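You operate a simulated robot arm through the tools that you are given. There is no shell and no other tool. Be economical: measure what you need, move in short steps, check, and stop when the job is done.

You run a simulated robot arm. Do the job below in one go: nothing can be reset, and whatever is moved stays where it is left.

TASK
Take the blue window ring and leave it on top of the white box of spare cards. Press the green pulse button three times. Press the two-step key three times. Press the green flash key three times. Fetch the blue ageing carrier and set it on the orange-edged diffuser. Fetch the grey ageing carrier and set it on the yellow frame on the heat-test bench. Take the teal cloth and leave it on the flat wiper. Put the thin white module carrier on the top of the small table by the rack. Put the yellow window ring on the top of the heat-test bench away on the spot marked tray. Do these in any order. Set down upright: blue window ring, thin white module carrier, yellow window ring.

The check looks at the end state, three seconds after you hand in, the way a careful person would. Anything else that was tipped, shoved, dropped, spilled or broken makes it a failure. Flat cloth is picked up by pressing the open fingertips on it (5 to 10 N) and closing them slowly along it; thin cloth reads only 2 to 8 mm in the jaws.

THE ROBOT
A 5-joint arm with a two-finger parallel gripper on a trunk, on a base that drives. Base frame: it is fixed to the floor where the robot stands at the start and does not move with it; the origin is under the middle of the robot, x ahead of it, y to its left, z up; the surface under the hand at the start is at about z = 0.77. Readings come in m, rad, newtons and seconds.
It reaches about 1.134 m from its shoulder. Its first joint turns from -2.601 to 2.601 rad. Places, roughly: blue ageing carrier (6x5x3 cm) [1, -2.3, 0.8]; blue window ring (5x5x6 cm) [0.6, 0, 0.8]; flat wiper (10x8x2 cm) [3.6, -1, 0.9]; green flash key [0.7, -0.8, 0.8]; green pulse button [1, 0.1, 0.8]; grey ageing carrier (6x5x3 cm) [0.8, -2.4, 0.8]; orange-edged diffuser [0.5, -0.25, 0.75]; spot marked TRAY [-1.9, 1.2, 0.8]; teal cloth (8x5x3 cm) [0.4, -2.4, 0.8]; thin white module carrier (9x5x9 cm) [-0.2, -2.4, 0.8]; top of the small table by the rack [0.8, -2.4, 0.8]; two-step key [1, -0.8, 0.8]; white box of spare cards [0.5, 0, 0.75]; yellow frame on the heat-test bench [-1.7, -0.8, 0.8]; yellow window ring (5x5x6 cm) [-1.6, -1.7, 0.8]. Payload 1.57 kg.
The TCP is the grasp point between the finger pads, 0.03 m short of the fingertips. In the tool frame z runs along the fingers and y along their closing line. Largest opening 0.11 m; finger width 0.024, thickness 0.012; the body of the gripper, 0.048 by 0.112 m, starts 0.078 m behind the TCP.
Orientation is told as [roll, pitch, yaw] about the base's x, y, z axes, in that order, counted from this pose: with the fingers straight down and closing along the base's y, the tool's x points along the base's -x, its y along +y and its z along -z.

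THE INTERFACE
- The arm moves only by the tool drive_tool. Its argument "deltas" is a list of rows, each a list of 3 entries, a list of its own where there are three numbers: the shift along the tool's x, y, z in m, then the turn, a rotation vector about the tool's x, y, z in rad, then the opening, from 0 (shut) to 1 (fully open). In form: [[[dx, dy, dz], [wx, wy, wz], jaw], ...]. A call has 1 to 20 rows; each row is the pose to reach, as a shift and turn from the pose commanded when the call began, along the tool's axes at that moment. A row lasts 0.2 s, in which the tool goes at most 0.05 m and 0.15 rad; a call with a longer step from one row to the next is refused whole, and so is a gripper value outside its range. A pose out of reach is approached as far as the arm can. The call stops where the force on the tool passes 40 N (or 10 N more than at its start, if that is more) or the arm is blocked; 0.2 s more then pass. The fingers move at their own pace (about 0.153 m/s each) and stop on an object; they squeeze with about 22 N. The grip force told is the motor's: it shows also when the fingers shut on nothing. Time passes only in rows, and 0.2 s behind the last, so rows that repeat a pose let the fingers close. It gives the time, the measured TCP pose, the force on the tool (base axes), the opening and the grip force at its end, in the units of the frame above (readings bear some noise), with the torque about the TCP (base axes, N m) and any sound that the robot's microphone picked up.
- Cameras (640 x 400 px; columns grow to the right, rows downward): "scene" is now at [0.0164, 0.1107, 1.7804]; the picture's right is [-0.58, -0.82, 0.00], its down [-0.66, 0.46, -0.60] and it looks along [0.49, -0.34, -0.80] (base axes); focal length 273 px, centre (320, 200). "wrist" rides on the gripper at [0.07, 0.016, -0.141] in the tool frame; the picture's right is [-0.23, 0.97, 0.00], its down [-0.86, -0.20, -0.48] and it looks along [-0.47, -0.11, 0.88] (tool axes); focal length 222 px, centre (320, 200). There is no depth. A picture from a camera that has moved, and an enlarged one, comes with that camera's place and axes in the base frame and with its lens.
- snapshot(camera): a new picture of that camera. The clock stands still meanwhile.
- lift_body(by): slides the trunk up (or, below 0, down) by that many m; the arm and the scene camera ride with it, the base frame stays. It gives what a move gives, with no picture.
- roll_base(legs): drives the robot by 1 to 6 legs, each [ahead, turn to the left] in m and rad, along the robot's own axes; the way and the turn of a leg run together, so that a leg with both is an arc; at most 1.5 m and 3.142 rad a leg. The arm and the cameras ride along, it lands a little off, and it stops where it bumps. It gives what a move gives.
- pan_tilt(pan, tilt): turns the head with the scene camera to pan (to the left, within 2.705 rad either way) and tilt (down, from -0.506 to 1.204), counted from straight ahead of the robot. It gives what a move gives.
- inspect(camera, box): a new picture of the part [left, top, right, bottom] of that camera's present view, enlarged. The clock stands still meanwhile.
- job_done(): hands the job in; it is judged then, once.

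Work in short steps. Places have to be worked out from the pictures, the camera data and where the tool is seen: move nearer, look again, correct. Check each grasp and each placing, and mend what went wrong. You have 217 turns and 202 pictures in all, those below and enlarged ones among them. Open the gripper and draw the arm clear of the work before you hand the job in, unless the task says otherwise; then end with one line.

The tools are called as name(argument=value, ...) on one line, values as JSON. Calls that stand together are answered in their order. drive_tool: Moves the arm, as the interface text tells. Its arguments: {"type":"object","properties":{"deltas":{"type":"array","items":{"type":"array"}}},"required":["deltas"]} The other tools are called the same way: lift_body (by) slides the trunk up or down; roll_base (legs) drives the base; pan_tilt (pan, tilt) turns the head that bears the scene camera; snapshot (camera) takes a picture; inspect (camera, box) takes an enlarged picture of a part of a camera's view; job_done () hands the job in.

At the start:

```text
clock: 0.0
position: [0.6813, -0.0261, 1.072]
tool_rot: [0.0, 0.0, 0.031]
force: [0.4, 0.6, 0.5]
wrist_torque: [0.01, -0.02, 0.0]
grip_width: 0.1102
grip_force: 0.1
trunk travel left (down, up): [-0.806, 0.164]
robot x, y, heading: [0.0028, -0.0201, -0.0]
head pan, tilt: [-0.613, 0.932]
```

scene: 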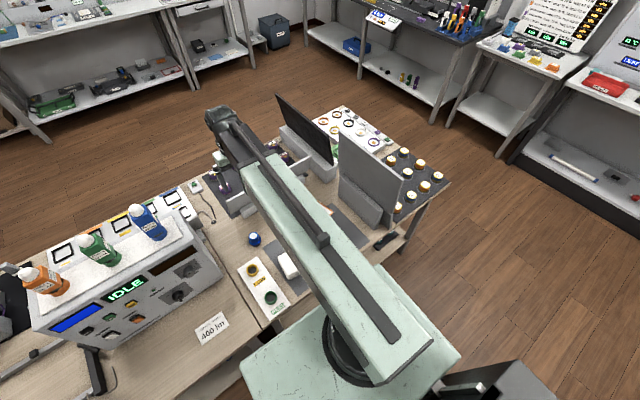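
wrist: 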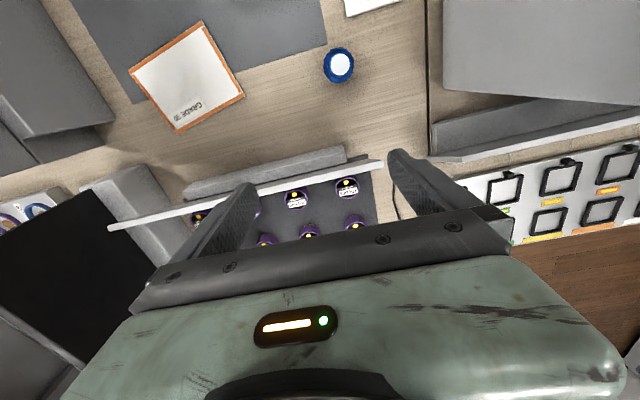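

I start by looking closer at the work around the blue ring, the white box and the button area.

inspect(camera="scene", box=[160, 90, 480, 330])

inspect(camera="scene", box=[0, 170, 260, 400])

inspect(camera="scene", box=[320, 0, 640, 220])

```text
1.67 times, centred on (320, 210) of scene
camera zoom: at [0.0164, 0.1107, 1.7804], right [-0.58, -0.82, 0.0], down [-0.66, 0.46, -0.6], along [0.49, -0.34, -0.8], focal length 455 px, centre (320, 183)
```

zoom: 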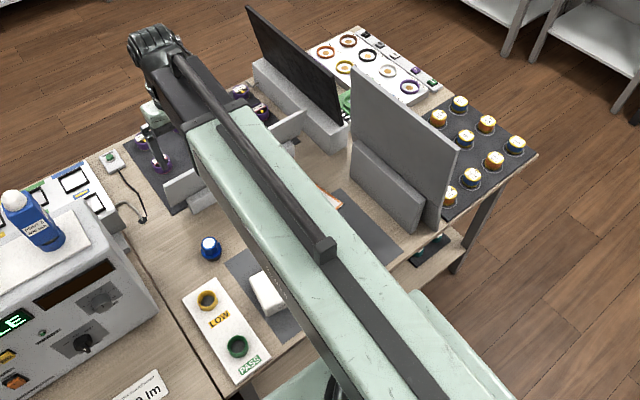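

```text
1.74 times, centred on (130, 285) of scene
camera zoom: at [0.0164, 0.1107, 1.7804], right [-0.58, -0.82, 0.0], down [-0.66, 0.46, -0.6], along [0.49, -0.34, -0.8], focal length 475 px, centre (650, 52)
```

zoom: 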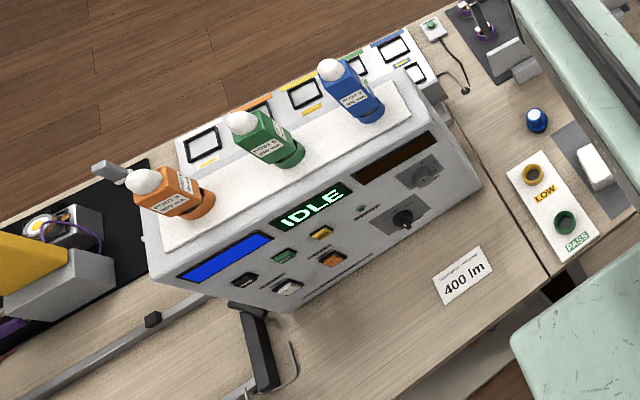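

```text
1.82 times, centred on (480, 110) of scene
camera zoom: at [0.0164, 0.1107, 1.7804], right [-0.58, -0.82, 0.0], down [-0.66, 0.46, -0.6], along [0.49, -0.34, -0.8], focal length 496 px, centre (29, 364)
```

zoom: 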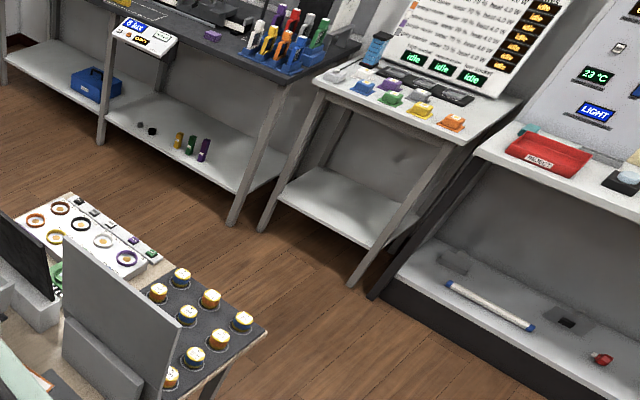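

The blue ring sits at about (0.60, 0.018). I move above it, then look with the wrist camera.

drive_tool(deltas=[[[0.02, 0.011, 0.035], [0, 0, 0], 1], [[0.04, 0.022, 0.07], [0, 0, 0], 1], [[0.06, 0.033, 0.105], [0, 0, 0], 1], [[0.083, 0.041, 0.14], [0, 0, 0], 1], [[0.083, 0.041, 0.14], [0, 0, 0], 1]])

snapshot(camera="wrist")

snapshot(camera="scene")

```text
clock: 1.2
position: [0.6065, 0.0122, 1.073]
tool_rot: [-0.001, -0.001, 0.031]
force: [0.3, -0.1, 0.2]
wrist_torque: [0.0, -0.01, 0.01]
grip_width: 0.1099
grip_force: 0.0
out of reach, approached as far as the arm can: row 1, 2, 3, 4, 5
trunk travel left (down, up): [-0.806, 0.164]
robot x, y, heading: [-0.0006, -0.015, 0.001]
head pan, tilt: [-0.613, 0.932]
```

```text
196 pictures are left
camera wrist: at [0.5352, 0.0262, 1.2138], right [0.2, 0.98, 0.0], down [0.86, -0.17, 0.48], along [0.47, -0.09, -0.88], focal length 222 px, centre (320, 200)
```

wrist: 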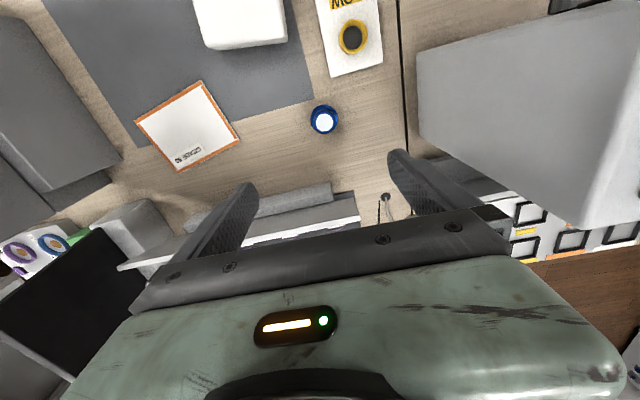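

```text
195 pictures are left
camera scene: at [0.0163, 0.1109, 1.7803], right [-0.58, -0.82, 0.0], down [-0.66, 0.46, -0.6], along [0.49, -0.34, -0.8], focal length 273 px, centre (320, 200)
```

scene: 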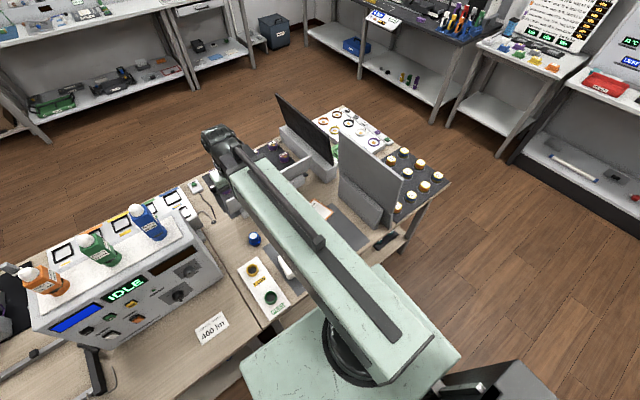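

The arm cannot go lower at this trunk height, so the trunk must come down. I lower it by 0.12 m and look.

lift_body(by=-0.12)

snapshot(camera="wrist")

```text
clock: 2.7
position: [0.6074, 0.0117, 0.9522]
tool_rot: [-0.002, 0.0, 0.03]
force: [0.3, -0.6, -0.8]
wrist_torque: [-0.02, 0.0, 0.02]
grip_width: 0.1103
grip_force: 0.1
trunk travel left (down, up): [-0.686, 0.284]
robot x, y, heading: [0.0016, -0.019, -0.006]
head pan, tilt: [-0.613, 0.932]
```

```text
194 pictures are left
camera wrist: at [0.5352, 0.0261, 1.0938], right [0.2, 0.98, 0.0], down [0.86, -0.17, 0.48], along [0.47, -0.09, -0.88], focal length 222 px, centre (320, 200)
```

wrist: 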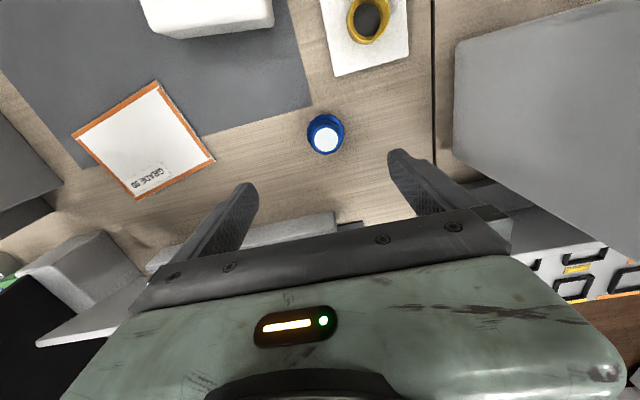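

Both views put the ring at about (0.593, 0.021), top about 0.83. I align the tool over it and check that the height does not change.

drive_tool(deltas=[[[0.0137, 0.009, 0], [0, 0, 0], 1], [[0.0137, 0.009, 0], [0, 0, 0], 1]])

snapshot(camera="wrist")

```text
clock: 3.3
position: [0.5938, 0.021, 0.9524]
tool_rot: [0.0, 0.0, 0.028]
force: [0.0, -0.3, -1.0]
wrist_torque: [0.0, 0.0, 0.04]
grip_width: 0.1102
grip_force: 0.1
trunk travel left (down, up): [-0.686, 0.284]
robot x, y, heading: [0.0047, -0.0185, -0.001]
head pan, tilt: [-0.613, 0.932]
```

```text
193 pictures are left
camera wrist: at [0.5222, 0.0351, 1.0938], right [0.2, 0.98, 0.0], down [0.86, -0.17, 0.48], along [0.47, -0.09, -0.88], focal length 222 px, centre (320, 200)
```

wrist: 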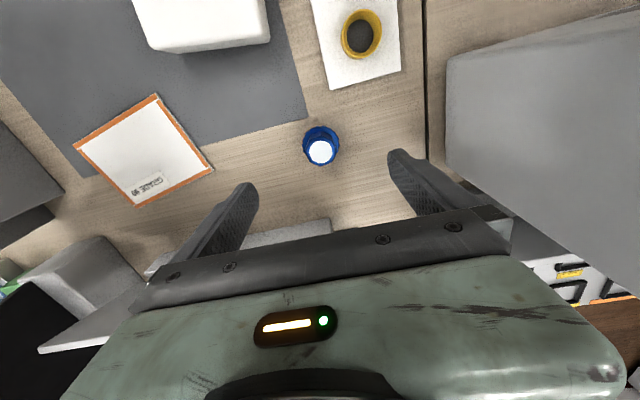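

Centred on the ring. I lower the trunk to bring the fingers around it.

lift_body(by=-0.1)

snapshot(camera="wrist")

snapshot(camera="scene")

```text
clock: 4.6
position: [0.5942, 0.0209, 0.8527]
tool_rot: [0.0, 0.001, 0.031]
force: [0.6, -0.3, 0.3]
wrist_torque: [-0.03, -0.02, -0.02]
grip_width: 0.11
grip_force: 0.0
trunk travel left (down, up): [-0.586, 0.384]
robot x, y, heading: [0.0015, -0.0236, -0.001]
head pan, tilt: [-0.613, 0.932]
```

```text
192 pictures are left
camera wrist: at [0.5222, 0.0348, 0.9938], right [0.2, 0.98, 0.0], down [0.86, -0.17, 0.48], along [0.47, -0.09, -0.88], focal length 222 px, centre (320, 200)
```

wrist: 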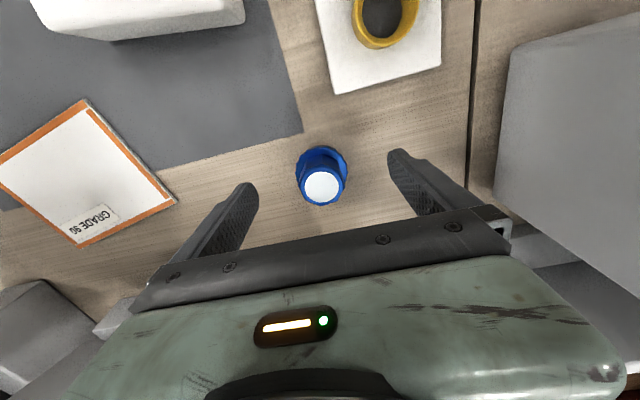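

```text
191 pictures are left
camera scene: at [0.0163, 0.1107, 1.5604], right [-0.58, -0.82, 0.0], down [-0.66, 0.46, -0.6], along [0.49, -0.34, -0.8], focal length 273 px, centre (320, 200)
```

scene: 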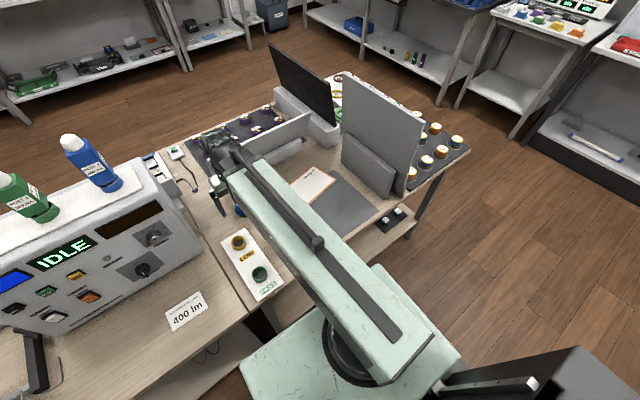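

Well centred; down 0.044 m more and close.

lift_body(by=-0.044)

drive_tool(deltas=[[[-0.003, 0, 0], [0, 0, 0], 0.5], [[-0.003, 0, 0], [0, 0, 0], 0.2], [[-0.003, 0, 0], [0, 0, 0], 0.1], [[-0.003, 0, 0], [0, 0, 0], 0.1]])

```text
clock: 5.5
position: [0.593, 0.0219, 0.8093]
tool_rot: [0.001, 0.0, 0.029]
force: [0.7, 0.3, -0.3]
wrist_torque: [0.02, 0.0, 0.0]
grip_width: 0.1098
grip_force: 0.0
trunk travel left (down, up): [-0.542, 0.428]
robot x, y, heading: [-0.0006, -0.0167, -0.001]
head pan, tilt: [-0.613, 0.932]
```

```text
clock: 6.5
position: [0.5967, 0.0209, 0.8081]
tool_rot: [0.001, 0.0, 0.03]
force: [1.1, -0.7, 1.0]
wrist_torque: [-0.03, 0.02, -0.01]
grip_width: 0.0483
grip_force: 22.0
trunk travel left (down, up): [-0.542, 0.428]
robot x, y, heading: [0.0023, -0.0195, -0.005]
head pan, tilt: [-0.613, 0.932]
```

Gripped at 48 mm. I lift by trunk and look at the white box.

lift_body(by=0.16)

drive_tool(deltas=[[[0.04, 0, 0], [0, 0, 0], 0.1], [[0.08, 0, 0], [0, 0, 0], 0.1], [[0.12, 0, 0], [0, 0, 0], 0.1], [[0.12, 0, 0], [0, 0, 0], 0.1]])

snapshot(camera="wrist")

snapshot(camera="scene")

```text
clock: 8.3
position: [0.5965, 0.0205, 0.9689]
tool_rot: [-0.001, 0.001, 0.03]
force: [0.0, -0.4, -0.3]
wrist_torque: [-0.02, 0.0, 0.01]
grip_width: 0.0488
grip_force: 22.2
trunk travel left (down, up): [-0.702, 0.268]
robot x, y, heading: [0.0001, -0.0196, -0.0]
head pan, tilt: [-0.613, 0.932]
```

```text
clock: 9.3
position: [0.573, 0.0198, 0.969]
tool_rot: [0.001, 0.001, 0.031]
force: [0.3, 0.7, -0.8]
wrist_torque: [0.0, -0.02, -0.02]
grip_width: 0.0487
grip_force: 22.6
out of reach, approached as far as the arm can: row 1, 2, 3, 4
trunk travel left (down, up): [-0.702, 0.268]
robot x, y, heading: [0.0019, -0.0181, -0.001]
head pan, tilt: [-0.613, 0.932]
```

```text
190 pictures are left
camera wrist: at [0.5021, 0.0338, 1.1098], right [0.2, 0.98, 0.0], down [0.86, -0.17, 0.48], along [0.47, -0.09, -0.88], focal length 222 px, centre (320, 200)
```

wrist: 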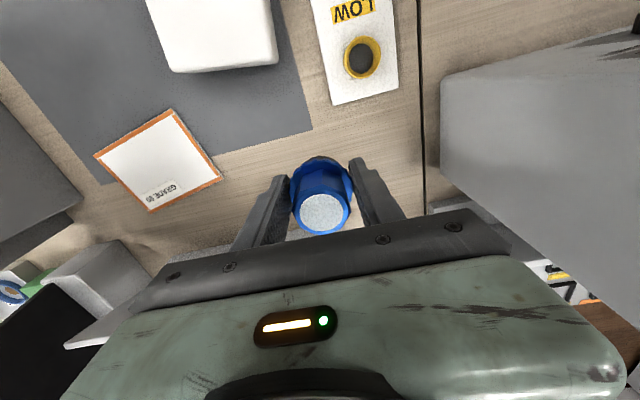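

```text
189 pictures are left
camera scene: at [0.0165, 0.1107, 1.6764], right [-0.58, -0.82, 0.0], down [-0.66, 0.46, -0.6], along [0.49, -0.34, -0.8], focal length 273 px, centre (320, 200)
```

scene: 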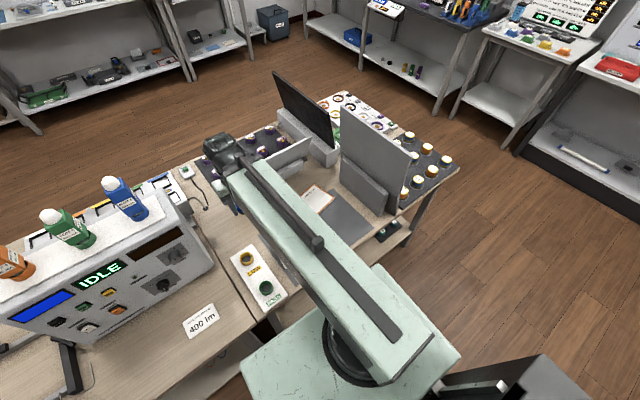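

The arm cannot fold closer than about 0.57 m, so I back the base up 0.2 m to bring the hand over the white box.

roll_base(legs=[[-0.2, 0]])

snapshot(camera="wrist")

snapshot(camera="scene")

```text
clock: 10.9
position: [0.3692, 0.0206, 0.9681]
tool_rot: [-0.002, 0.001, 0.029]
force: [-0.2, 0.5, -0.2]
wrist_torque: [-0.03, 0.0, 0.01]
grip_width: 0.0484
grip_force: 22.0
trunk travel left (down, up): [-0.702, 0.268]
robot x, y, heading: [-0.2014, -0.015, 0.003]
head pan, tilt: [-0.613, 0.932]
```

```text
188 pictures are left
camera wrist: at [0.2991, 0.034, 1.1098], right [0.2, 0.98, 0.0], down [0.86, -0.17, 0.48], along [0.47, -0.09, -0.88], focal length 222 px, centre (320, 200)
```

wrist: 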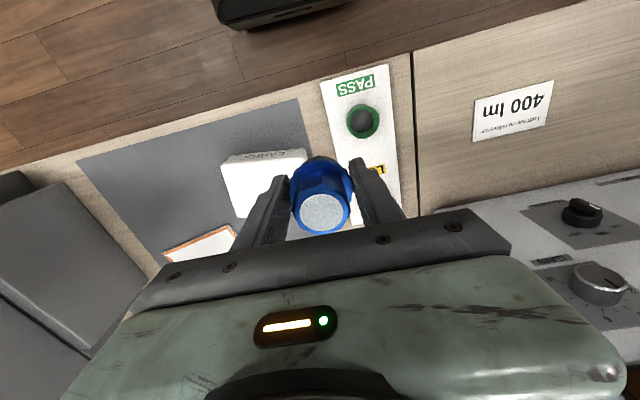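

```text
187 pictures are left
camera scene: at [-0.1865, 0.1109, 1.6764], right [-0.58, -0.82, 0.0], down [-0.66, 0.46, -0.6], along [0.49, -0.34, -0.8], focal length 273 px, centre (320, 200)
```

scene: 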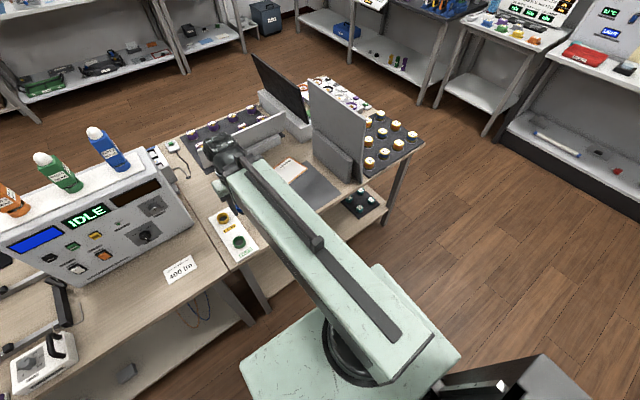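

The box top spans about x 0.37–0.47, y −0.12–0.0, top z ≈ 0.81. I move the ring above its centre (0.42, −0.065).

drive_tool(deltas=[[[-0.016, -0.029, 0], [0, 0, 0], 0.1], [[-0.032, -0.058, 0], [0, 0, 0], 0.1], [[-0.0484, -0.0875, 0], [0, 0, 0], 0.1], [[-0.0484, -0.0875, 0], [0, 0, 0], 0.1]])

snapshot(camera="wrist")

```text
clock: 11.9
position: [0.42, -0.0673, 0.9693]
tool_rot: [0.0, 0.003, 0.029]
force: [-0.4, 0.6, -0.3]
wrist_torque: [-0.03, 0.02, 0.02]
grip_width: 0.0485
grip_force: 22.3
trunk travel left (down, up): [-0.702, 0.268]
robot x, y, heading: [-0.2026, -0.0149, 0.0]
head pan, tilt: [-0.613, 0.932]
```

```text
186 pictures are left
camera wrist: at [0.3496, -0.0523, 1.1098], right [0.2, 0.98, 0.0], down [0.86, -0.17, 0.48], along [0.47, -0.09, -0.88], focal length 222 px, centre (320, 200)
```

wrist: 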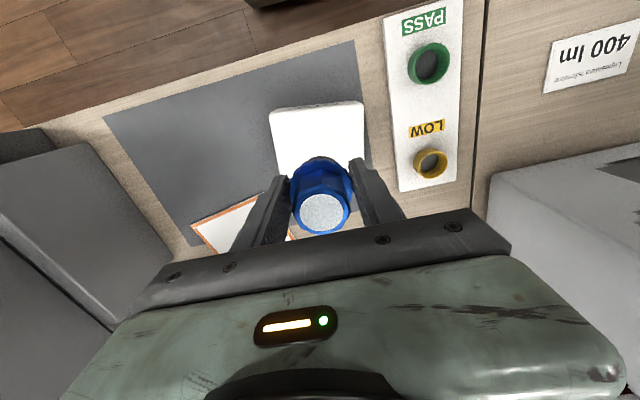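

Alignment is good (box centre ≈ (0.424, −0.064)). I lower the trunk until just above contact, then step down with force sensing.

lift_body(by=-0.11)

snapshot(camera="wrist")

```text
clock: 13.4
position: [0.4216, -0.0654, 0.8581]
tool_rot: [0.001, 0.003, 0.029]
force: [0.9, 0.2, -0.9]
wrist_torque: [-0.02, 0.0, 0.01]
grip_width: 0.0483
grip_force: 22.3
trunk travel left (down, up): [-0.592, 0.378]
robot x, y, heading: [-0.2056, -0.0191, -0.004]
head pan, tilt: [-0.613, 0.932]
```

```text
185 pictures are left
camera wrist: at [0.3495, -0.0519, 0.9998], right [0.2, 0.98, 0.0], down [0.86, -0.17, 0.48], along [0.47, -0.09, -0.88], focal length 222 px, centre (320, 200)
```

wrist: 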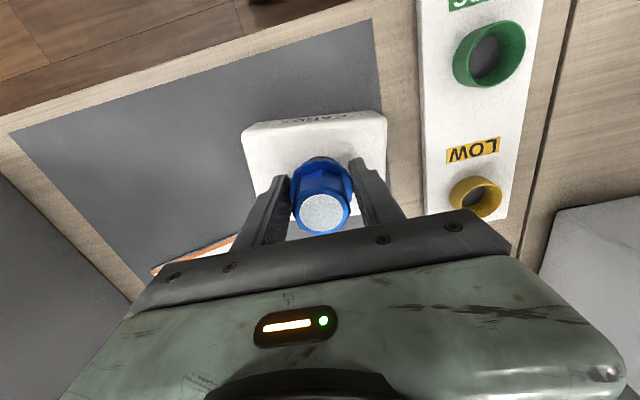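

Still free air under the ring. Lower in small steps reading the force.

lift_body(by=-0.006)

lift_body(by=-0.003)

```text
clock: 13.9
position: [0.4189, -0.0663, 0.8527]
tool_rot: [0.0, 0.001, 0.029]
force: [-0.6, -1.0, 9.1]
wrist_torque: [0.0, -0.01, -0.01]
grip_width: 0.048
grip_force: 21.8
trunk travel left (down, up): [-0.586, 0.384]
robot x, y, heading: [-0.2053, -0.021, -0.007]
head pan, tilt: [-0.613, 0.932]
```

```text
clock: 14.4
position: [0.4188, -0.0656, 0.8506]
tool_rot: [0.0, 0.003, 0.031]
force: [-0.1, 0.3, 13.6]
wrist_torque: [0.01, -0.06, -0.01]
grip_width: 0.0479
grip_force: 22.2
trunk travel left (down, up): [-0.583, 0.387]
robot x, y, heading: [-0.2014, -0.0213, 0.001]
head pan, tilt: [-0.613, 0.932]
```

Contact (13 N). I ease up 2 mm and open, then raise.

lift_body(by=0.003)

drive_tool(deltas=[[[0, 0, 0], [0, 0, 0], 0.55], [[0, 0, 0], [0, 0, 0], 0.8], [[0, 0, 0], [0, 0, 0], 0.8]])

lift_body(by=0.15)

snapshot(camera="wrist")

```text
clock: 14.9
position: [0.4198, -0.0654, 0.8528]
tool_rot: [0.0, 0.002, 0.029]
force: [-0.1, -0.5, -0.4]
wrist_torque: [-0.01, -0.01, 0.0]
grip_width: 0.0475
grip_force: 21.9
trunk travel left (down, up): [-0.586, 0.384]
robot x, y, heading: [-0.2058, -0.0156, -0.0]
head pan, tilt: [-0.613, 0.932]
```

```text
clock: 15.8
position: [0.4195, -0.0661, 0.8517]
tool_rot: [0.002, 0.003, 0.031]
force: [0.3, -0.5, 0.0]
wrist_torque: [0.0, 0.01, 0.04]
grip_width: 0.0881
grip_force: 0.0
trunk travel left (down, up): [-0.586, 0.384]
robot x, y, heading: [-0.2016, -0.0202, -0.001]
head pan, tilt: [-0.613, 0.932]
```

```text
clock: 17.5
position: [0.4208, -0.0655, 1.0028]
tool_rot: [0.001, 0.002, 0.03]
force: [0.1, 1.1, 0.0]
wrist_torque: [-0.02, 0.02, 0.03]
grip_width: 0.0878
grip_force: 0.0
trunk travel left (down, up): [-0.736, 0.234]
robot x, y, heading: [-0.2011, -0.0173, -0.001]
head pan, tilt: [-0.613, 0.932]
```

```text
184 pictures are left
camera wrist: at [0.3495, -0.0519, 1.1438], right [0.2, 0.98, 0.0], down [0.86, -0.17, 0.48], along [0.47, -0.09, -0.88], focal length 222 px, centre (320, 200)
```

wrist: 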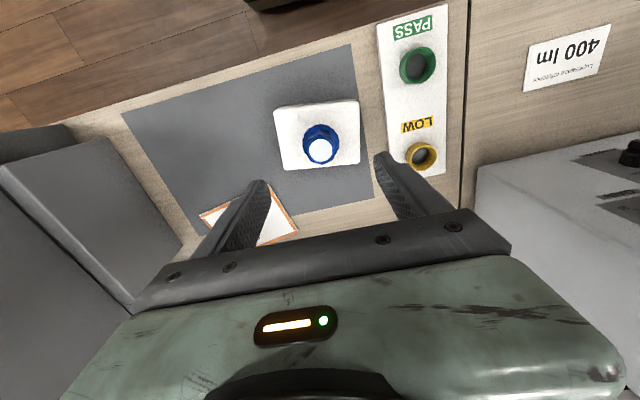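

The blue ring stands on the box. Next the green pulse button at about (1.03, 0.126): I raise the trunk and drive forward again.

lift_body(by=0.12)

roll_base(legs=[[0.2, 0]])

drive_tool(deltas=[[[-0.04, 0.015, 0], [0, 0, 0], 0], [[-0.08, 0.03, 0], [0, 0, 0], 0], [[-0.12, 0.045, 0], [0, 0, 0], 0], [[-0.16, 0.06, 0], [0, 0, 0], 0], [[-0.2, 0.075, 0], [0, 0, 0], 0], [[-0.24, 0.09, 0], [0, 0, 0], 0], [[-0.28, 0.11, 0], [0, 0, 0], 0], [[-0.28, 0.13, 0], [0, 0, 0], 0]])

snapshot(camera="wrist")

snapshot(camera="scene")

```text
clock: 19.0
position: [0.4206, -0.0665, 1.1226]
tool_rot: [-0.001, 0.003, 0.03]
force: [-0.8, -0.4, -0.3]
wrist_torque: [0.0, 0.02, 0.01]
grip_width: 0.0881
grip_force: 0.0
trunk travel left (down, up): [-0.856, 0.114]
robot x, y, heading: [-0.2028, -0.0184, 0.001]
head pan, tilt: [-0.613, 0.932]
```

```text
clock: 20.6
position: [0.6201, -0.0666, 1.123]
tool_rot: [0.001, 0.001, 0.032]
force: [0.0, 0.1, -0.2]
wrist_torque: [-0.04, 0.02, 0.01]
grip_width: 0.0879
grip_force: 0.0
trunk travel left (down, up): [-0.856, 0.114]
robot x, y, heading: [-0.0023, -0.0196, -0.002]
head pan, tilt: [-0.613, 0.932]
```

```text
clock: 22.4
position: [0.8957, 0.0724, 1.1231]
tool_rot: [0.0, 0.002, 0.03]
force: [-0.3, 0.0, 0.2]
wrist_torque: [-0.01, -0.04, 0.02]
grip_width: 0.0
grip_force: 21.3
trunk travel left (down, up): [-0.856, 0.114]
robot x, y, heading: [-0.0041, -0.0196, 0.0]
head pan, tilt: [-0.613, 0.932]
```

```text
183 pictures are left
camera wrist: at [0.825, 0.0864, 1.2639], right [0.2, 0.98, 0.0], down [0.86, -0.17, 0.48], along [0.47, -0.1, -0.88], focal length 222 px, centre (320, 200)
```

wrist: 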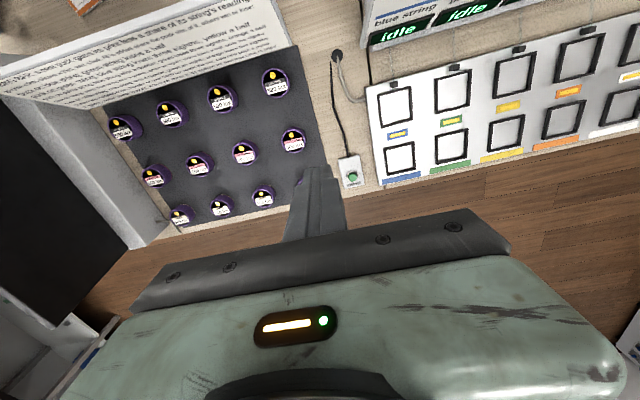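

```text
182 pictures are left
camera scene: at [0.0127, 0.111, 1.8303], right [-0.58, -0.82, 0.0], down [-0.66, 0.46, -0.6], along [0.49, -0.34, -0.8], focal length 273 px, centre (320, 200)
```

scene: 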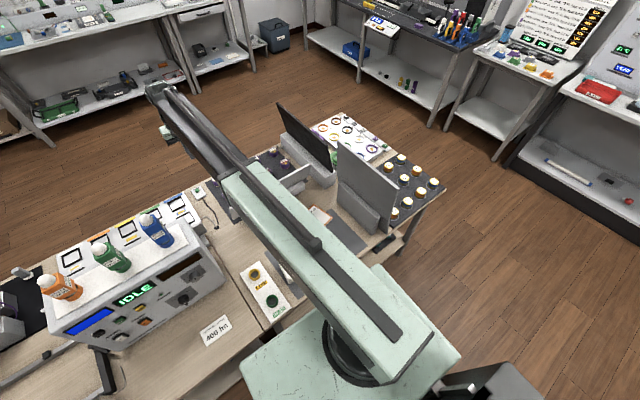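

The button is at about (1.028, 0.118). I move above it, at height still 1.12.

drive_tool(deltas=[[[-0.034, 0.011, 0], [0, 0, 0], 0], [[-0.068, 0.022, 0], [0, 0, 0], 0], [[-0.102, 0.033, 0], [0, 0, 0], 0], [[-0.135, 0.042, 0], [0, 0, 0], 0], [[-0.135, 0.042, 0], [0, 0, 0], 0]])

lift_body(by=-0.18)

snapshot(camera="wrist")

snapshot(camera="scene")

```text
clock: 23.6
position: [0.9359, 0.1023, 1.1228]
tool_rot: [0.001, 0.0, 0.03]
force: [0.0, -0.2, 0.3]
wrist_torque: [0.01, -0.01, 0.01]
grip_width: 0.0
grip_force: 21.1
out of reach, approached as far as the arm can: row 2, 3, 4, 5
trunk travel left (down, up): [-0.856, 0.114]
robot x, y, heading: [0.0009, -0.0146, -0.002]
head pan, tilt: [-0.613, 0.932]
```

```text
clock: 25.6
position: [0.9355, 0.1025, 0.9426]
tool_rot: [0.0, 0.0, 0.03]
force: [-0.6, -0.5, -0.4]
wrist_torque: [-0.02, 0.01, 0.02]
grip_width: 0.0001
grip_force: 21.0
trunk travel left (down, up): [-0.676, 0.294]
robot x, y, heading: [-0.0033, -0.0168, -0.002]
head pan, tilt: [-0.613, 0.932]
```

```text
181 pictures are left
camera wrist: at [0.8639, 0.1157, 1.0837], right [0.2, 0.98, 0.0], down [0.86, -0.17, 0.48], along [0.47, -0.09, -0.88], focal length 222 px, centre (320, 200)
```

wrist: 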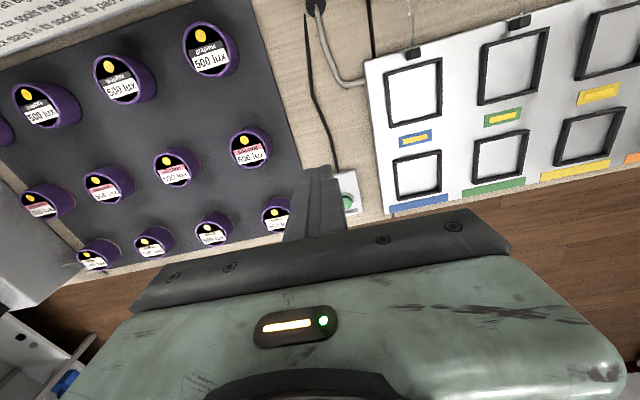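

```text
180 pictures are left
camera scene: at [0.0128, 0.1107, 1.6504], right [-0.58, -0.82, 0.0], down [-0.66, 0.46, -0.6], along [0.49, -0.34, -0.8], focal length 273 px, centre (320, 200)
```

scene: 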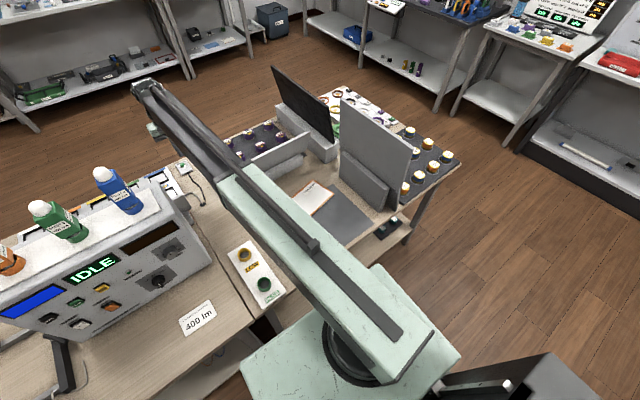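

Fingers-down reach ends at about 0.94 m; I need to tilt the fingers outward. First enlarge the button to fix its place.

inspect(camera="wrist", box=[290, 150, 410, 225])

inspect(camera="scene", box=[120, 120, 280, 220])

```text
5.33 times, centred on (350, 188) of wrist
camera zoom: at [0.8639, 0.1157, 1.0837], right [0.2, 0.98, 0.0], down [0.86, -0.17, 0.48], along [0.47, -0.09, -0.88], focal length 1185 px, centre (160, 267)
```

zoom: 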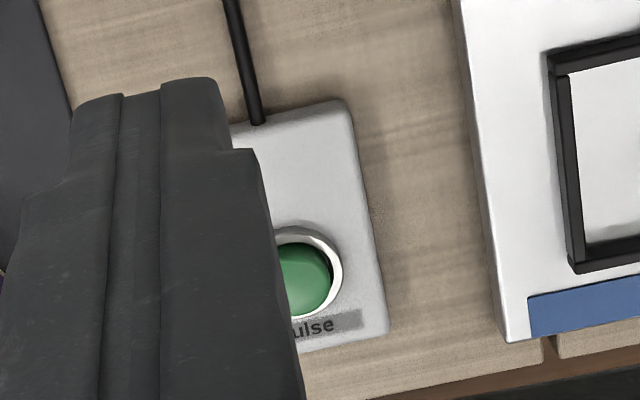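

```text
4.00 times, centred on (200, 170) of scene
camera zoom: at [0.0128, 0.1107, 1.6504], right [-0.58, -0.82, 0.0], down [-0.66, 0.46, -0.6], along [0.49, -0.34, -0.8], focal length 1092 px, centre (800, 320)
```

zoom: 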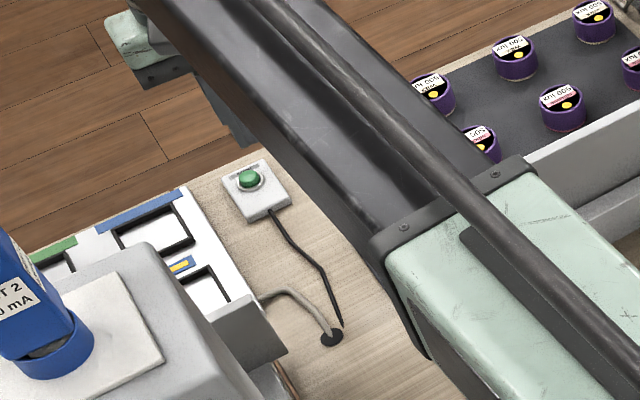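

Button top triangulates to (1.021, 0.125, 0.81). I turn the tool into the arm's plane and then tilt the fingers 0.45 rad outward while moving over it.

drive_tool(deltas=[[[0, 0, 0], [0, 0, -0.109], 0], [[0, 0, 0], [0, 0, -0.109], 0]])

drive_tool(deltas=[[[0, 0, 0], [0, -0.11, 0], 0], [[-0.02, 0.003, 0], [0, -0.22, 0], 0], [[-0.05, 0.007, 0], [0, -0.34, 0], 0], [[-0.0848, 0.0109, 0], [0, -0.45, 0], 0], [[-0.0848, 0.0109, 0], [0, -0.45, 0], 0]])

snapshot(camera="wrist")

snapshot(camera="scene")

```text
clock: 26.2
position: [0.9355, 0.1022, 0.9431]
tool_rot: [0.001, -0.001, 0.141]
force: [0.3, 0.4, 0.7]
wrist_torque: [0.0, 0.01, 0.03]
grip_width: 0.0
grip_force: 20.6
trunk travel left (down, up): [-0.676, 0.294]
robot x, y, heading: [-0.0005, -0.0147, -0.002]
head pan, tilt: [-0.613, 0.932]
```

```text
clock: 27.4
position: [1.0195, 0.1255, 0.9673]
tool_rot: [0.0, -0.45, 0.136]
force: [-0.4, 0.7, -0.7]
wrist_torque: [0.04, 0.01, 0.0]
grip_width: 0.0001
grip_force: 20.6
out of reach, approached as far as the arm can: row 2, 3, 4, 5
trunk travel left (down, up): [-0.676, 0.294]
robot x, y, heading: [-0.0006, -0.0191, 0.0]
head pan, tilt: [-0.613, 0.932]
```

```text
177 pictures are left
camera wrist: at [0.8932, 0.1235, 1.0629], right [0.07, 0.99, 0.1], down [0.58, -0.12, 0.8], along [0.81, 0.0, -0.59], focal length 222 px, centre (320, 200)
```

wrist: 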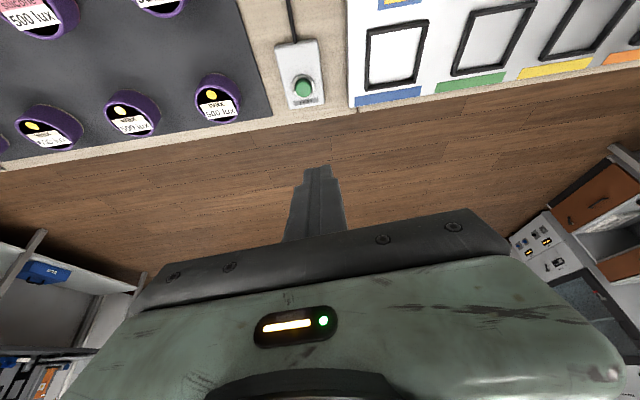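

```text
176 pictures are left
camera scene: at [0.013, 0.1108, 1.6504], right [-0.58, -0.82, 0.0], down [-0.66, 0.46, -0.6], along [0.49, -0.34, -0.8], focal length 273 px, centre (320, 200)
```

scene: 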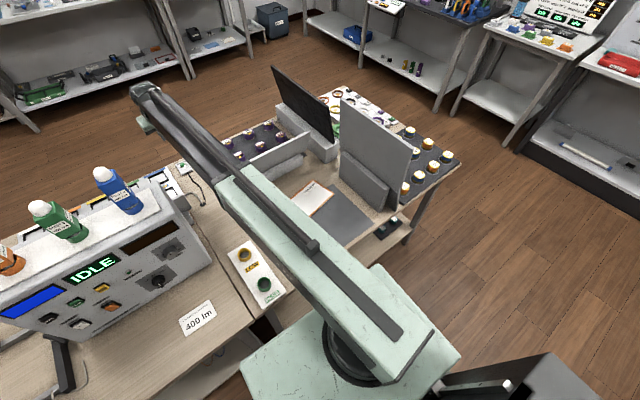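

TCP is over the button (≈1.021, 0.121). I lower the trunk close to the button.

lift_body(by=-0.11)

inspect(camera="wrist", box=[220, 100, 420, 225])

inspect(camera="scene", box=[100, 60, 300, 185])

```text
clock: 28.8
position: [1.0188, 0.124, 0.8562]
tool_rot: [0.001, -0.449, 0.14]
force: [1.0, -0.4, -0.2]
wrist_torque: [-0.01, 0.0, -0.02]
grip_width: 0.0
grip_force: 20.9
trunk travel left (down, up): [-0.566, 0.404]
robot x, y, heading: [-0.0058, -0.0209, -0.001]
head pan, tilt: [-0.613, 0.932]
```

```text
3.20 times, centred on (320, 162) of wrist
camera zoom: at [0.8929, 0.1235, 0.953], right [0.07, 0.99, 0.1], down [0.58, -0.12, 0.8], along [0.81, 0.0, -0.59], focal length 711 px, centre (320, 320)
```

zoom: 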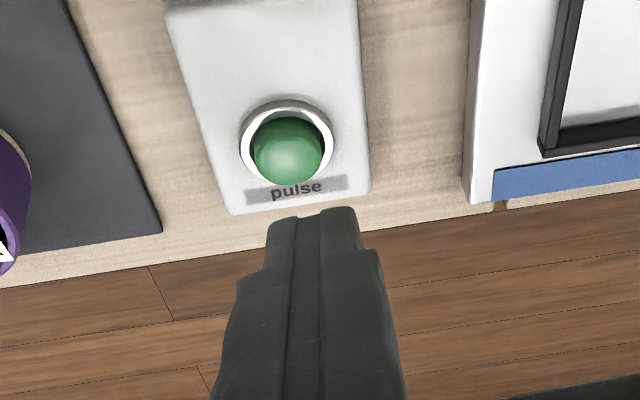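

```text
3.20 times, centred on (200, 122) of scene
camera zoom: at [0.0128, 0.1107, 1.5404], right [-0.58, -0.82, 0.0], down [-0.66, 0.46, -0.6], along [0.49, -0.34, -0.8], focal length 873 px, centre (704, 448)
```

zoom: 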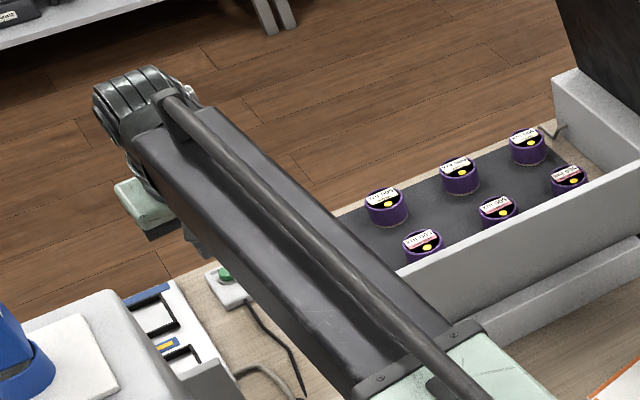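

Aligned apart from ~4 mm in y. I correct that and step down until I feel or hear the click.

drive_tool(deltas=[[[0, -0.004, 0], [0, 0, 0], 0], [[0, -0.004, 0], [0, 0, 0], 0]])

lift_body(by=-0.01)

lift_body(by=-0.004)

```text
clock: 29.4
position: [1.02, 0.1205, 0.8566]
tool_rot: [0.001, -0.451, 0.139]
force: [0.0, 0.6, 0.4]
wrist_torque: [0.01, 0.01, -0.03]
grip_width: 0.0001
grip_force: 21.1
trunk travel left (down, up): [-0.566, 0.404]
robot x, y, heading: [-0.0074, -0.0159, -0.003]
head pan, tilt: [-0.613, 0.932]
```

```text
clock: 30.0
position: [1.0206, 0.1218, 0.8464]
tool_rot: [0.0, -0.45, 0.14]
force: [0.5, 0.1, -0.1]
wrist_torque: [-0.02, 0.0, 0.0]
grip_width: 0.0
grip_force: 21.2
trunk travel left (down, up): [-0.556, 0.414]
robot x, y, heading: [-0.0029, -0.0225, -0.002]
head pan, tilt: [-0.613, 0.932]
```

```text
clock: 30.5
position: [1.0197, 0.121, 0.8416]
tool_rot: [0.0, -0.45, 0.142]
force: [0.4, -0.2, -0.5]
wrist_torque: [-0.04, 0.0, 0.01]
grip_width: 0.0001
grip_force: 22.2
trunk travel left (down, up): [-0.552, 0.418]
robot x, y, heading: [-0.0022, -0.0166, -0.003]
head pan, tilt: [-0.613, 0.932]
```

No contact yet; I go on in 4 mm steps.

lift_body(by=-0.004)

lift_body(by=-0.003)

inspect(camera="wrist", box=[220, 100, 420, 225])

```text
clock: 31.1
position: [1.019, 0.1203, 0.8391]
tool_rot: [0.001, -0.451, 0.141]
force: [-1.1, -0.5, 0.2]
wrist_torque: [0.01, -0.02, -0.01]
grip_width: 0.0
grip_force: 21.4
trunk travel left (down, up): [-0.548, 0.422]
robot x, y, heading: [-0.0006, -0.0174, -0.004]
head pan, tilt: [-0.613, 0.932]
```

```text
clock: 31.6
position: [1.0203, 0.1209, 0.8352]
tool_rot: [-0.001, -0.451, 0.141]
force: [0.6, -0.1, -0.2]
wrist_torque: [0.03, 0.01, 0.01]
grip_width: 0.0
grip_force: 20.9
trunk travel left (down, up): [-0.545, 0.425]
robot x, y, heading: [-0.0029, -0.0194, -0.005]
head pan, tilt: [-0.613, 0.932]
```

```text
3.20 times, centred on (320, 162) of wrist
camera zoom: at [0.8934, 0.1195, 0.932], right [0.07, 0.99, 0.1], down [0.58, -0.12, 0.8], along [0.81, 0.0, -0.59], focal length 711 px, centre (320, 320)
```

zoom: 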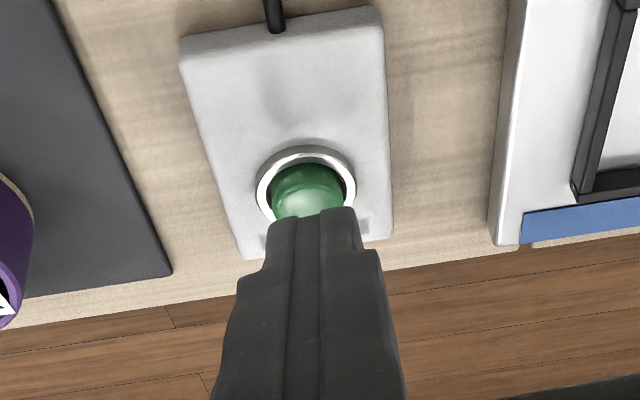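

Over the dome now, just above it. Continue.

lift_body(by=-0.004)

lift_body(by=-0.003)

lift_body(by=-0.002)

```text
clock: 32.1
position: [1.0192, 0.12, 0.8321]
tool_rot: [0.001, -0.451, 0.141]
force: [0.4, 0.7, -0.6]
wrist_torque: [0.0, -0.01, 0.0]
grip_width: 0.0
grip_force: 21.4
trunk travel left (down, up): [-0.541, 0.429]
robot x, y, heading: [-0.005, -0.0177, 0.003]
head pan, tilt: [-0.613, 0.932]
```

```text
clock: 32.6
position: [1.0192, 0.1206, 0.8286]
tool_rot: [0.0, -0.45, 0.14]
force: [-0.5, -0.2, 0.1]
wrist_torque: [0.01, 0.0, -0.02]
grip_width: 0.0001
grip_force: 20.8
trunk travel left (down, up): [-0.538, 0.432]
robot x, y, heading: [-0.0042, -0.0218, -0.004]
head pan, tilt: [-0.613, 0.932]
```

```text
clock: 33.1
position: [1.0209, 0.1208, 0.8266]
tool_rot: [-0.001, -0.45, 0.139]
force: [-0.4, -0.5, 0.4]
wrist_torque: [-0.02, -0.05, 0.01]
grip_width: 0.0
grip_force: 21.8
trunk travel left (down, up): [-0.536, 0.434]
robot x, y, heading: [-0.0018, -0.0238, -0.001]
head pan, tilt: [-0.613, 0.932]
```

lift_body(by=-0.003)

lift_body(by=-0.003)

inspect(camera="wrist", box=[220, 100, 420, 225])

```text
clock: 33.7
position: [1.0196, 0.1199, 0.8237]
tool_rot: [0.001, -0.451, 0.139]
force: [-0.4, 1.3, 0.7]
wrist_torque: [-0.02, -0.04, 0.0]
grip_width: 0.0
grip_force: 21.3
trunk travel left (down, up): [-0.533, 0.437]
robot x, y, heading: [-0.0034, -0.0172, 0.003]
head pan, tilt: [-0.613, 0.932]
```

```text
clock: 34.2
position: [1.0202, 0.1201, 0.8197]
tool_rot: [0.0, -0.45, 0.137]
force: [1.1, 0.9, 1.3]
wrist_torque: [-0.02, 0.02, 0.01]
grip_width: 0.0
grip_force: 21.4
trunk travel left (down, up): [-0.53, 0.44]
robot x, y, heading: [-0.0056, -0.0186, -0.009]
head pan, tilt: [-0.613, 0.932]
```

```text
3.20 times, centred on (320, 162) of wrist
camera zoom: at [0.8933, 0.1195, 0.9171], right [0.07, 0.99, 0.1], down [0.58, -0.12, 0.8], along [0.81, 0.0, -0.59], focal length 711 px, centre (320, 320)
```

zoom: 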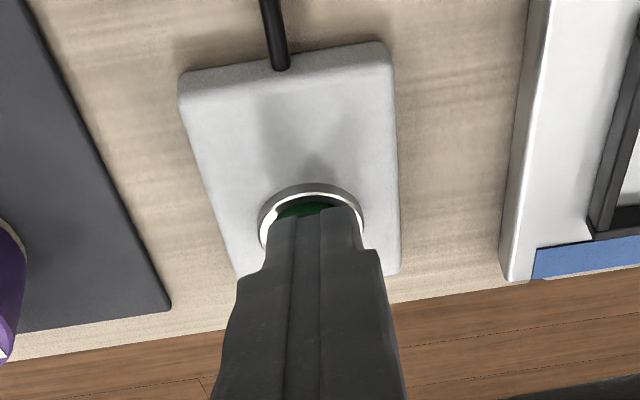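

Light contact begins (≈1.3 N). Continue down gently.

lift_body(by=-0.003)

lift_body(by=-0.002)

```text
clock: 34.7
position: [1.0198, 0.12, 0.8183]
tool_rot: [-0.001, -0.452, 0.14]
force: [0.9, 0.6, 8.3]
wrist_torque: [-0.03, -0.08, -0.04]
grip_width: 0.0
grip_force: 21.3
trunk travel left (down, up): [-0.527, 0.443]
robot x, y, heading: [-0.0034, -0.0204, -0.003]
head pan, tilt: [-0.613, 0.932]
heard: click
```

```text
clock: 35.2
position: [1.019, 0.1207, 0.8172]
tool_rot: [0.0, -0.452, 0.14]
force: [2.1, 0.1, 19.8]
wrist_torque: [0.0, -0.17, 0.0]
grip_width: 0.0
grip_force: 21.1
trunk travel left (down, up): [-0.525, 0.445]
robot x, y, heading: [-0.0011, -0.0193, -0.002]
head pan, tilt: [-0.613, 0.932]
```

One click. I lift clear, then press two more times the same way.

lift_body(by=0.012)

lift_body(by=-0.011)

lift_body(by=0.011)

lift_body(by=-0.011)

lift_body(by=0.011)

```text
clock: 35.8
position: [1.0194, 0.1218, 0.827]
tool_rot: [-0.001, -0.448, 0.14]
force: [0.2, 0.6, -0.3]
wrist_torque: [0.0, 0.0, 0.0]
grip_width: 0.0001
grip_force: 21.2
trunk travel left (down, up): [-0.537, 0.433]
robot x, y, heading: [-0.0027, -0.017, 0.001]
head pan, tilt: [-0.613, 0.932]
```

```text
clock: 36.4
position: [1.019, 0.1203, 0.8182]
tool_rot: [0.0, -0.452, 0.14]
force: [0.6, -0.2, 13.0]
wrist_torque: [-0.01, -0.07, 0.04]
grip_width: 0.0001
grip_force: 21.8
trunk travel left (down, up): [-0.526, 0.444]
robot x, y, heading: [-0.004, -0.0216, -0.006]
head pan, tilt: [-0.613, 0.932]
heard: click
```

```text
clock: 37.0
position: [1.02, 0.1207, 0.826]
tool_rot: [-0.001, -0.45, 0.14]
force: [0.4, 0.3, 0.4]
wrist_torque: [-0.03, 0.02, 0.01]
grip_width: 0.0
grip_force: 20.9
trunk travel left (down, up): [-0.537, 0.433]
robot x, y, heading: [-0.0049, -0.0182, 0.001]
head pan, tilt: [-0.613, 0.932]
```

```text
clock: 37.6
position: [1.0178, 0.1206, 0.8178]
tool_rot: [0.003, -0.452, 0.141]
force: [0.7, -0.1, 12.5]
wrist_torque: [-0.04, -0.1, -0.01]
grip_width: 0.0002
grip_force: 21.6
trunk travel left (down, up): [-0.526, 0.444]
robot x, y, heading: [-0.0021, -0.0175, -0.002]
head pan, tilt: [-0.613, 0.932]
heard: click
```

```text
clock: 38.2
position: [1.0195, 0.1211, 0.8282]
tool_rot: [-0.002, -0.45, 0.141]
force: [0.1, -0.1, 0.6]
wrist_torque: [-0.03, -0.02, -0.01]
grip_width: 0.0
grip_force: 21.4
trunk travel left (down, up): [-0.537, 0.433]
robot x, y, heading: [-0.0015, -0.0184, -0.0]
head pan, tilt: [-0.613, 0.932]
```

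Three clicks heard. I raise the trunk well clear, then untilt and fold the arm.

lift_body(by=0.4)

drive_tool(deltas=[[[0.04, 0, 0], [0, 0.14, 0], 0], [[0.08, 0, 0], [0, 0.28, 0], 0], [[0.12, 0, 0], [0, 0.42, 0], 0], [[0.15, 0, 0], [0, 0.45, 0], 0], [[0.19, 0, 0], [0, 0.45, 0], 0], [[0.23, 0, 0], [0, 0.45, 0], 0], [[0.27, 0, 0], [0, 0.45, 0], 0], [[0.3, 0, 0], [0, 0.45, 0], 0], [[0.3, 0, 0], [0, 0.45, 0], 0]])

pan_tilt(pan=-1.5, tilt=0.6)

snapshot(camera="scene")

```text
clock: 42.0
position: [1.0209, 0.1203, 1.2273]
tool_rot: [0.001, -0.449, 0.139]
force: [0.3, -0.5, 0.3]
wrist_torque: [0.0, 0.0, 0.01]
grip_width: 0.0
grip_force: 21.4
trunk travel left (down, up): [-0.937, 0.033]
robot x, y, heading: [-0.0022, -0.0182, 0.0]
head pan, tilt: [-0.613, 0.932]
```

```text
clock: 44.0
position: [0.7565, 0.0856, 1.2032]
tool_rot: [0.001, 0.0, 0.14]
force: [0.4, -0.3, 0.5]
wrist_torque: [-0.03, 0.03, -0.01]
grip_width: 0.0
grip_force: 21.3
out of reach, approached as far as the arm can: row 1, 2, 3, 4, 5, 6, 7, 8, 9
trunk travel left (down, up): [-0.937, 0.033]
robot x, y, heading: [-0.004, -0.0185, -0.003]
head pan, tilt: [-0.613, 0.932]
```

```text
clock: 45.2
position: [0.7569, 0.0858, 1.2032]
tool_rot: [0.001, 0.001, 0.141]
force: [0.2, 1.3, 0.7]
wrist_torque: [0.0, 0.02, 0.01]
grip_width: 0.0
grip_force: 21.3
trunk travel left (down, up): [-0.937, 0.033]
robot x, y, heading: [-0.0006, -0.0182, 0.0]
head pan, tilt: [-1.499, 0.6]
```

```text
171 pictures are left
camera scene: at [-0.0411, 0.065, 1.9385], right [-1.0, -0.07, 0.0], down [-0.04, 0.56, -0.82], along [0.06, -0.82, -0.57], focal length 273 px, centre (320, 200)
```

scene: 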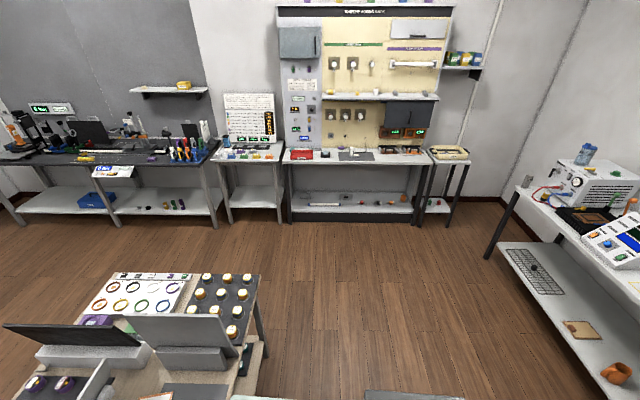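

Good overview. I enlarge the far benches and the key panel.

inspect(camera="scene", box=[210, 80, 480, 220])

inspect(camera="scene", box=[60, 260, 280, 400])

inspect(camera="scene", box=[460, 120, 640, 400])

```text
2.37 times, centred on (345, 150) of scene
camera zoom: at [-0.0411, 0.065, 1.9385], right [-1.0, -0.07, 0.0], down [-0.04, 0.56, -0.82], along [0.06, -0.82, -0.57], focal length 647 px, centre (261, 318)
```

zoom: 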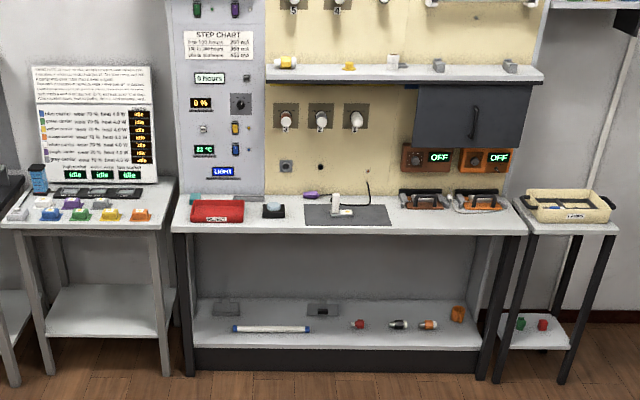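

```text
2.86 times, centred on (170, 330) of scene
camera zoom: at [-0.0411, 0.065, 1.9385], right [-1.0, -0.07, 0.0], down [-0.04, 0.56, -0.82], along [0.06, -0.82, -0.57], focal length 780 px, centre (749, -171)
```

zoom: 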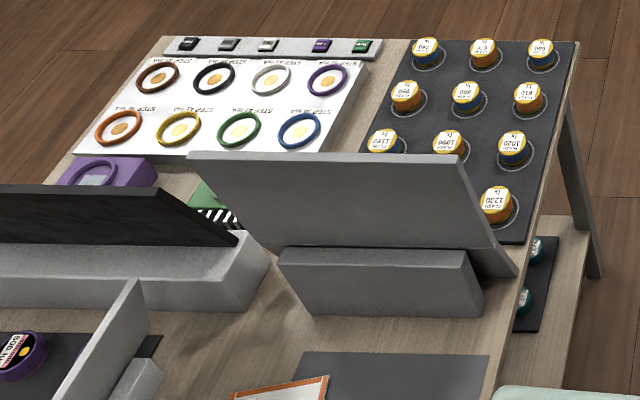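

```text
1.43 times, centred on (550, 260) of scene
camera zoom: at [-0.0411, 0.065, 1.9385], right [-1.0, -0.07, 0.0], down [-0.04, 0.56, -0.82], along [0.06, -0.82, -0.57], focal length 390 px, centre (-9, 114)
```

zoom: 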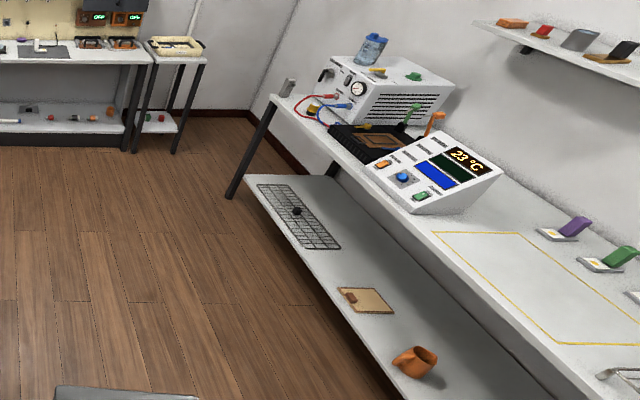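

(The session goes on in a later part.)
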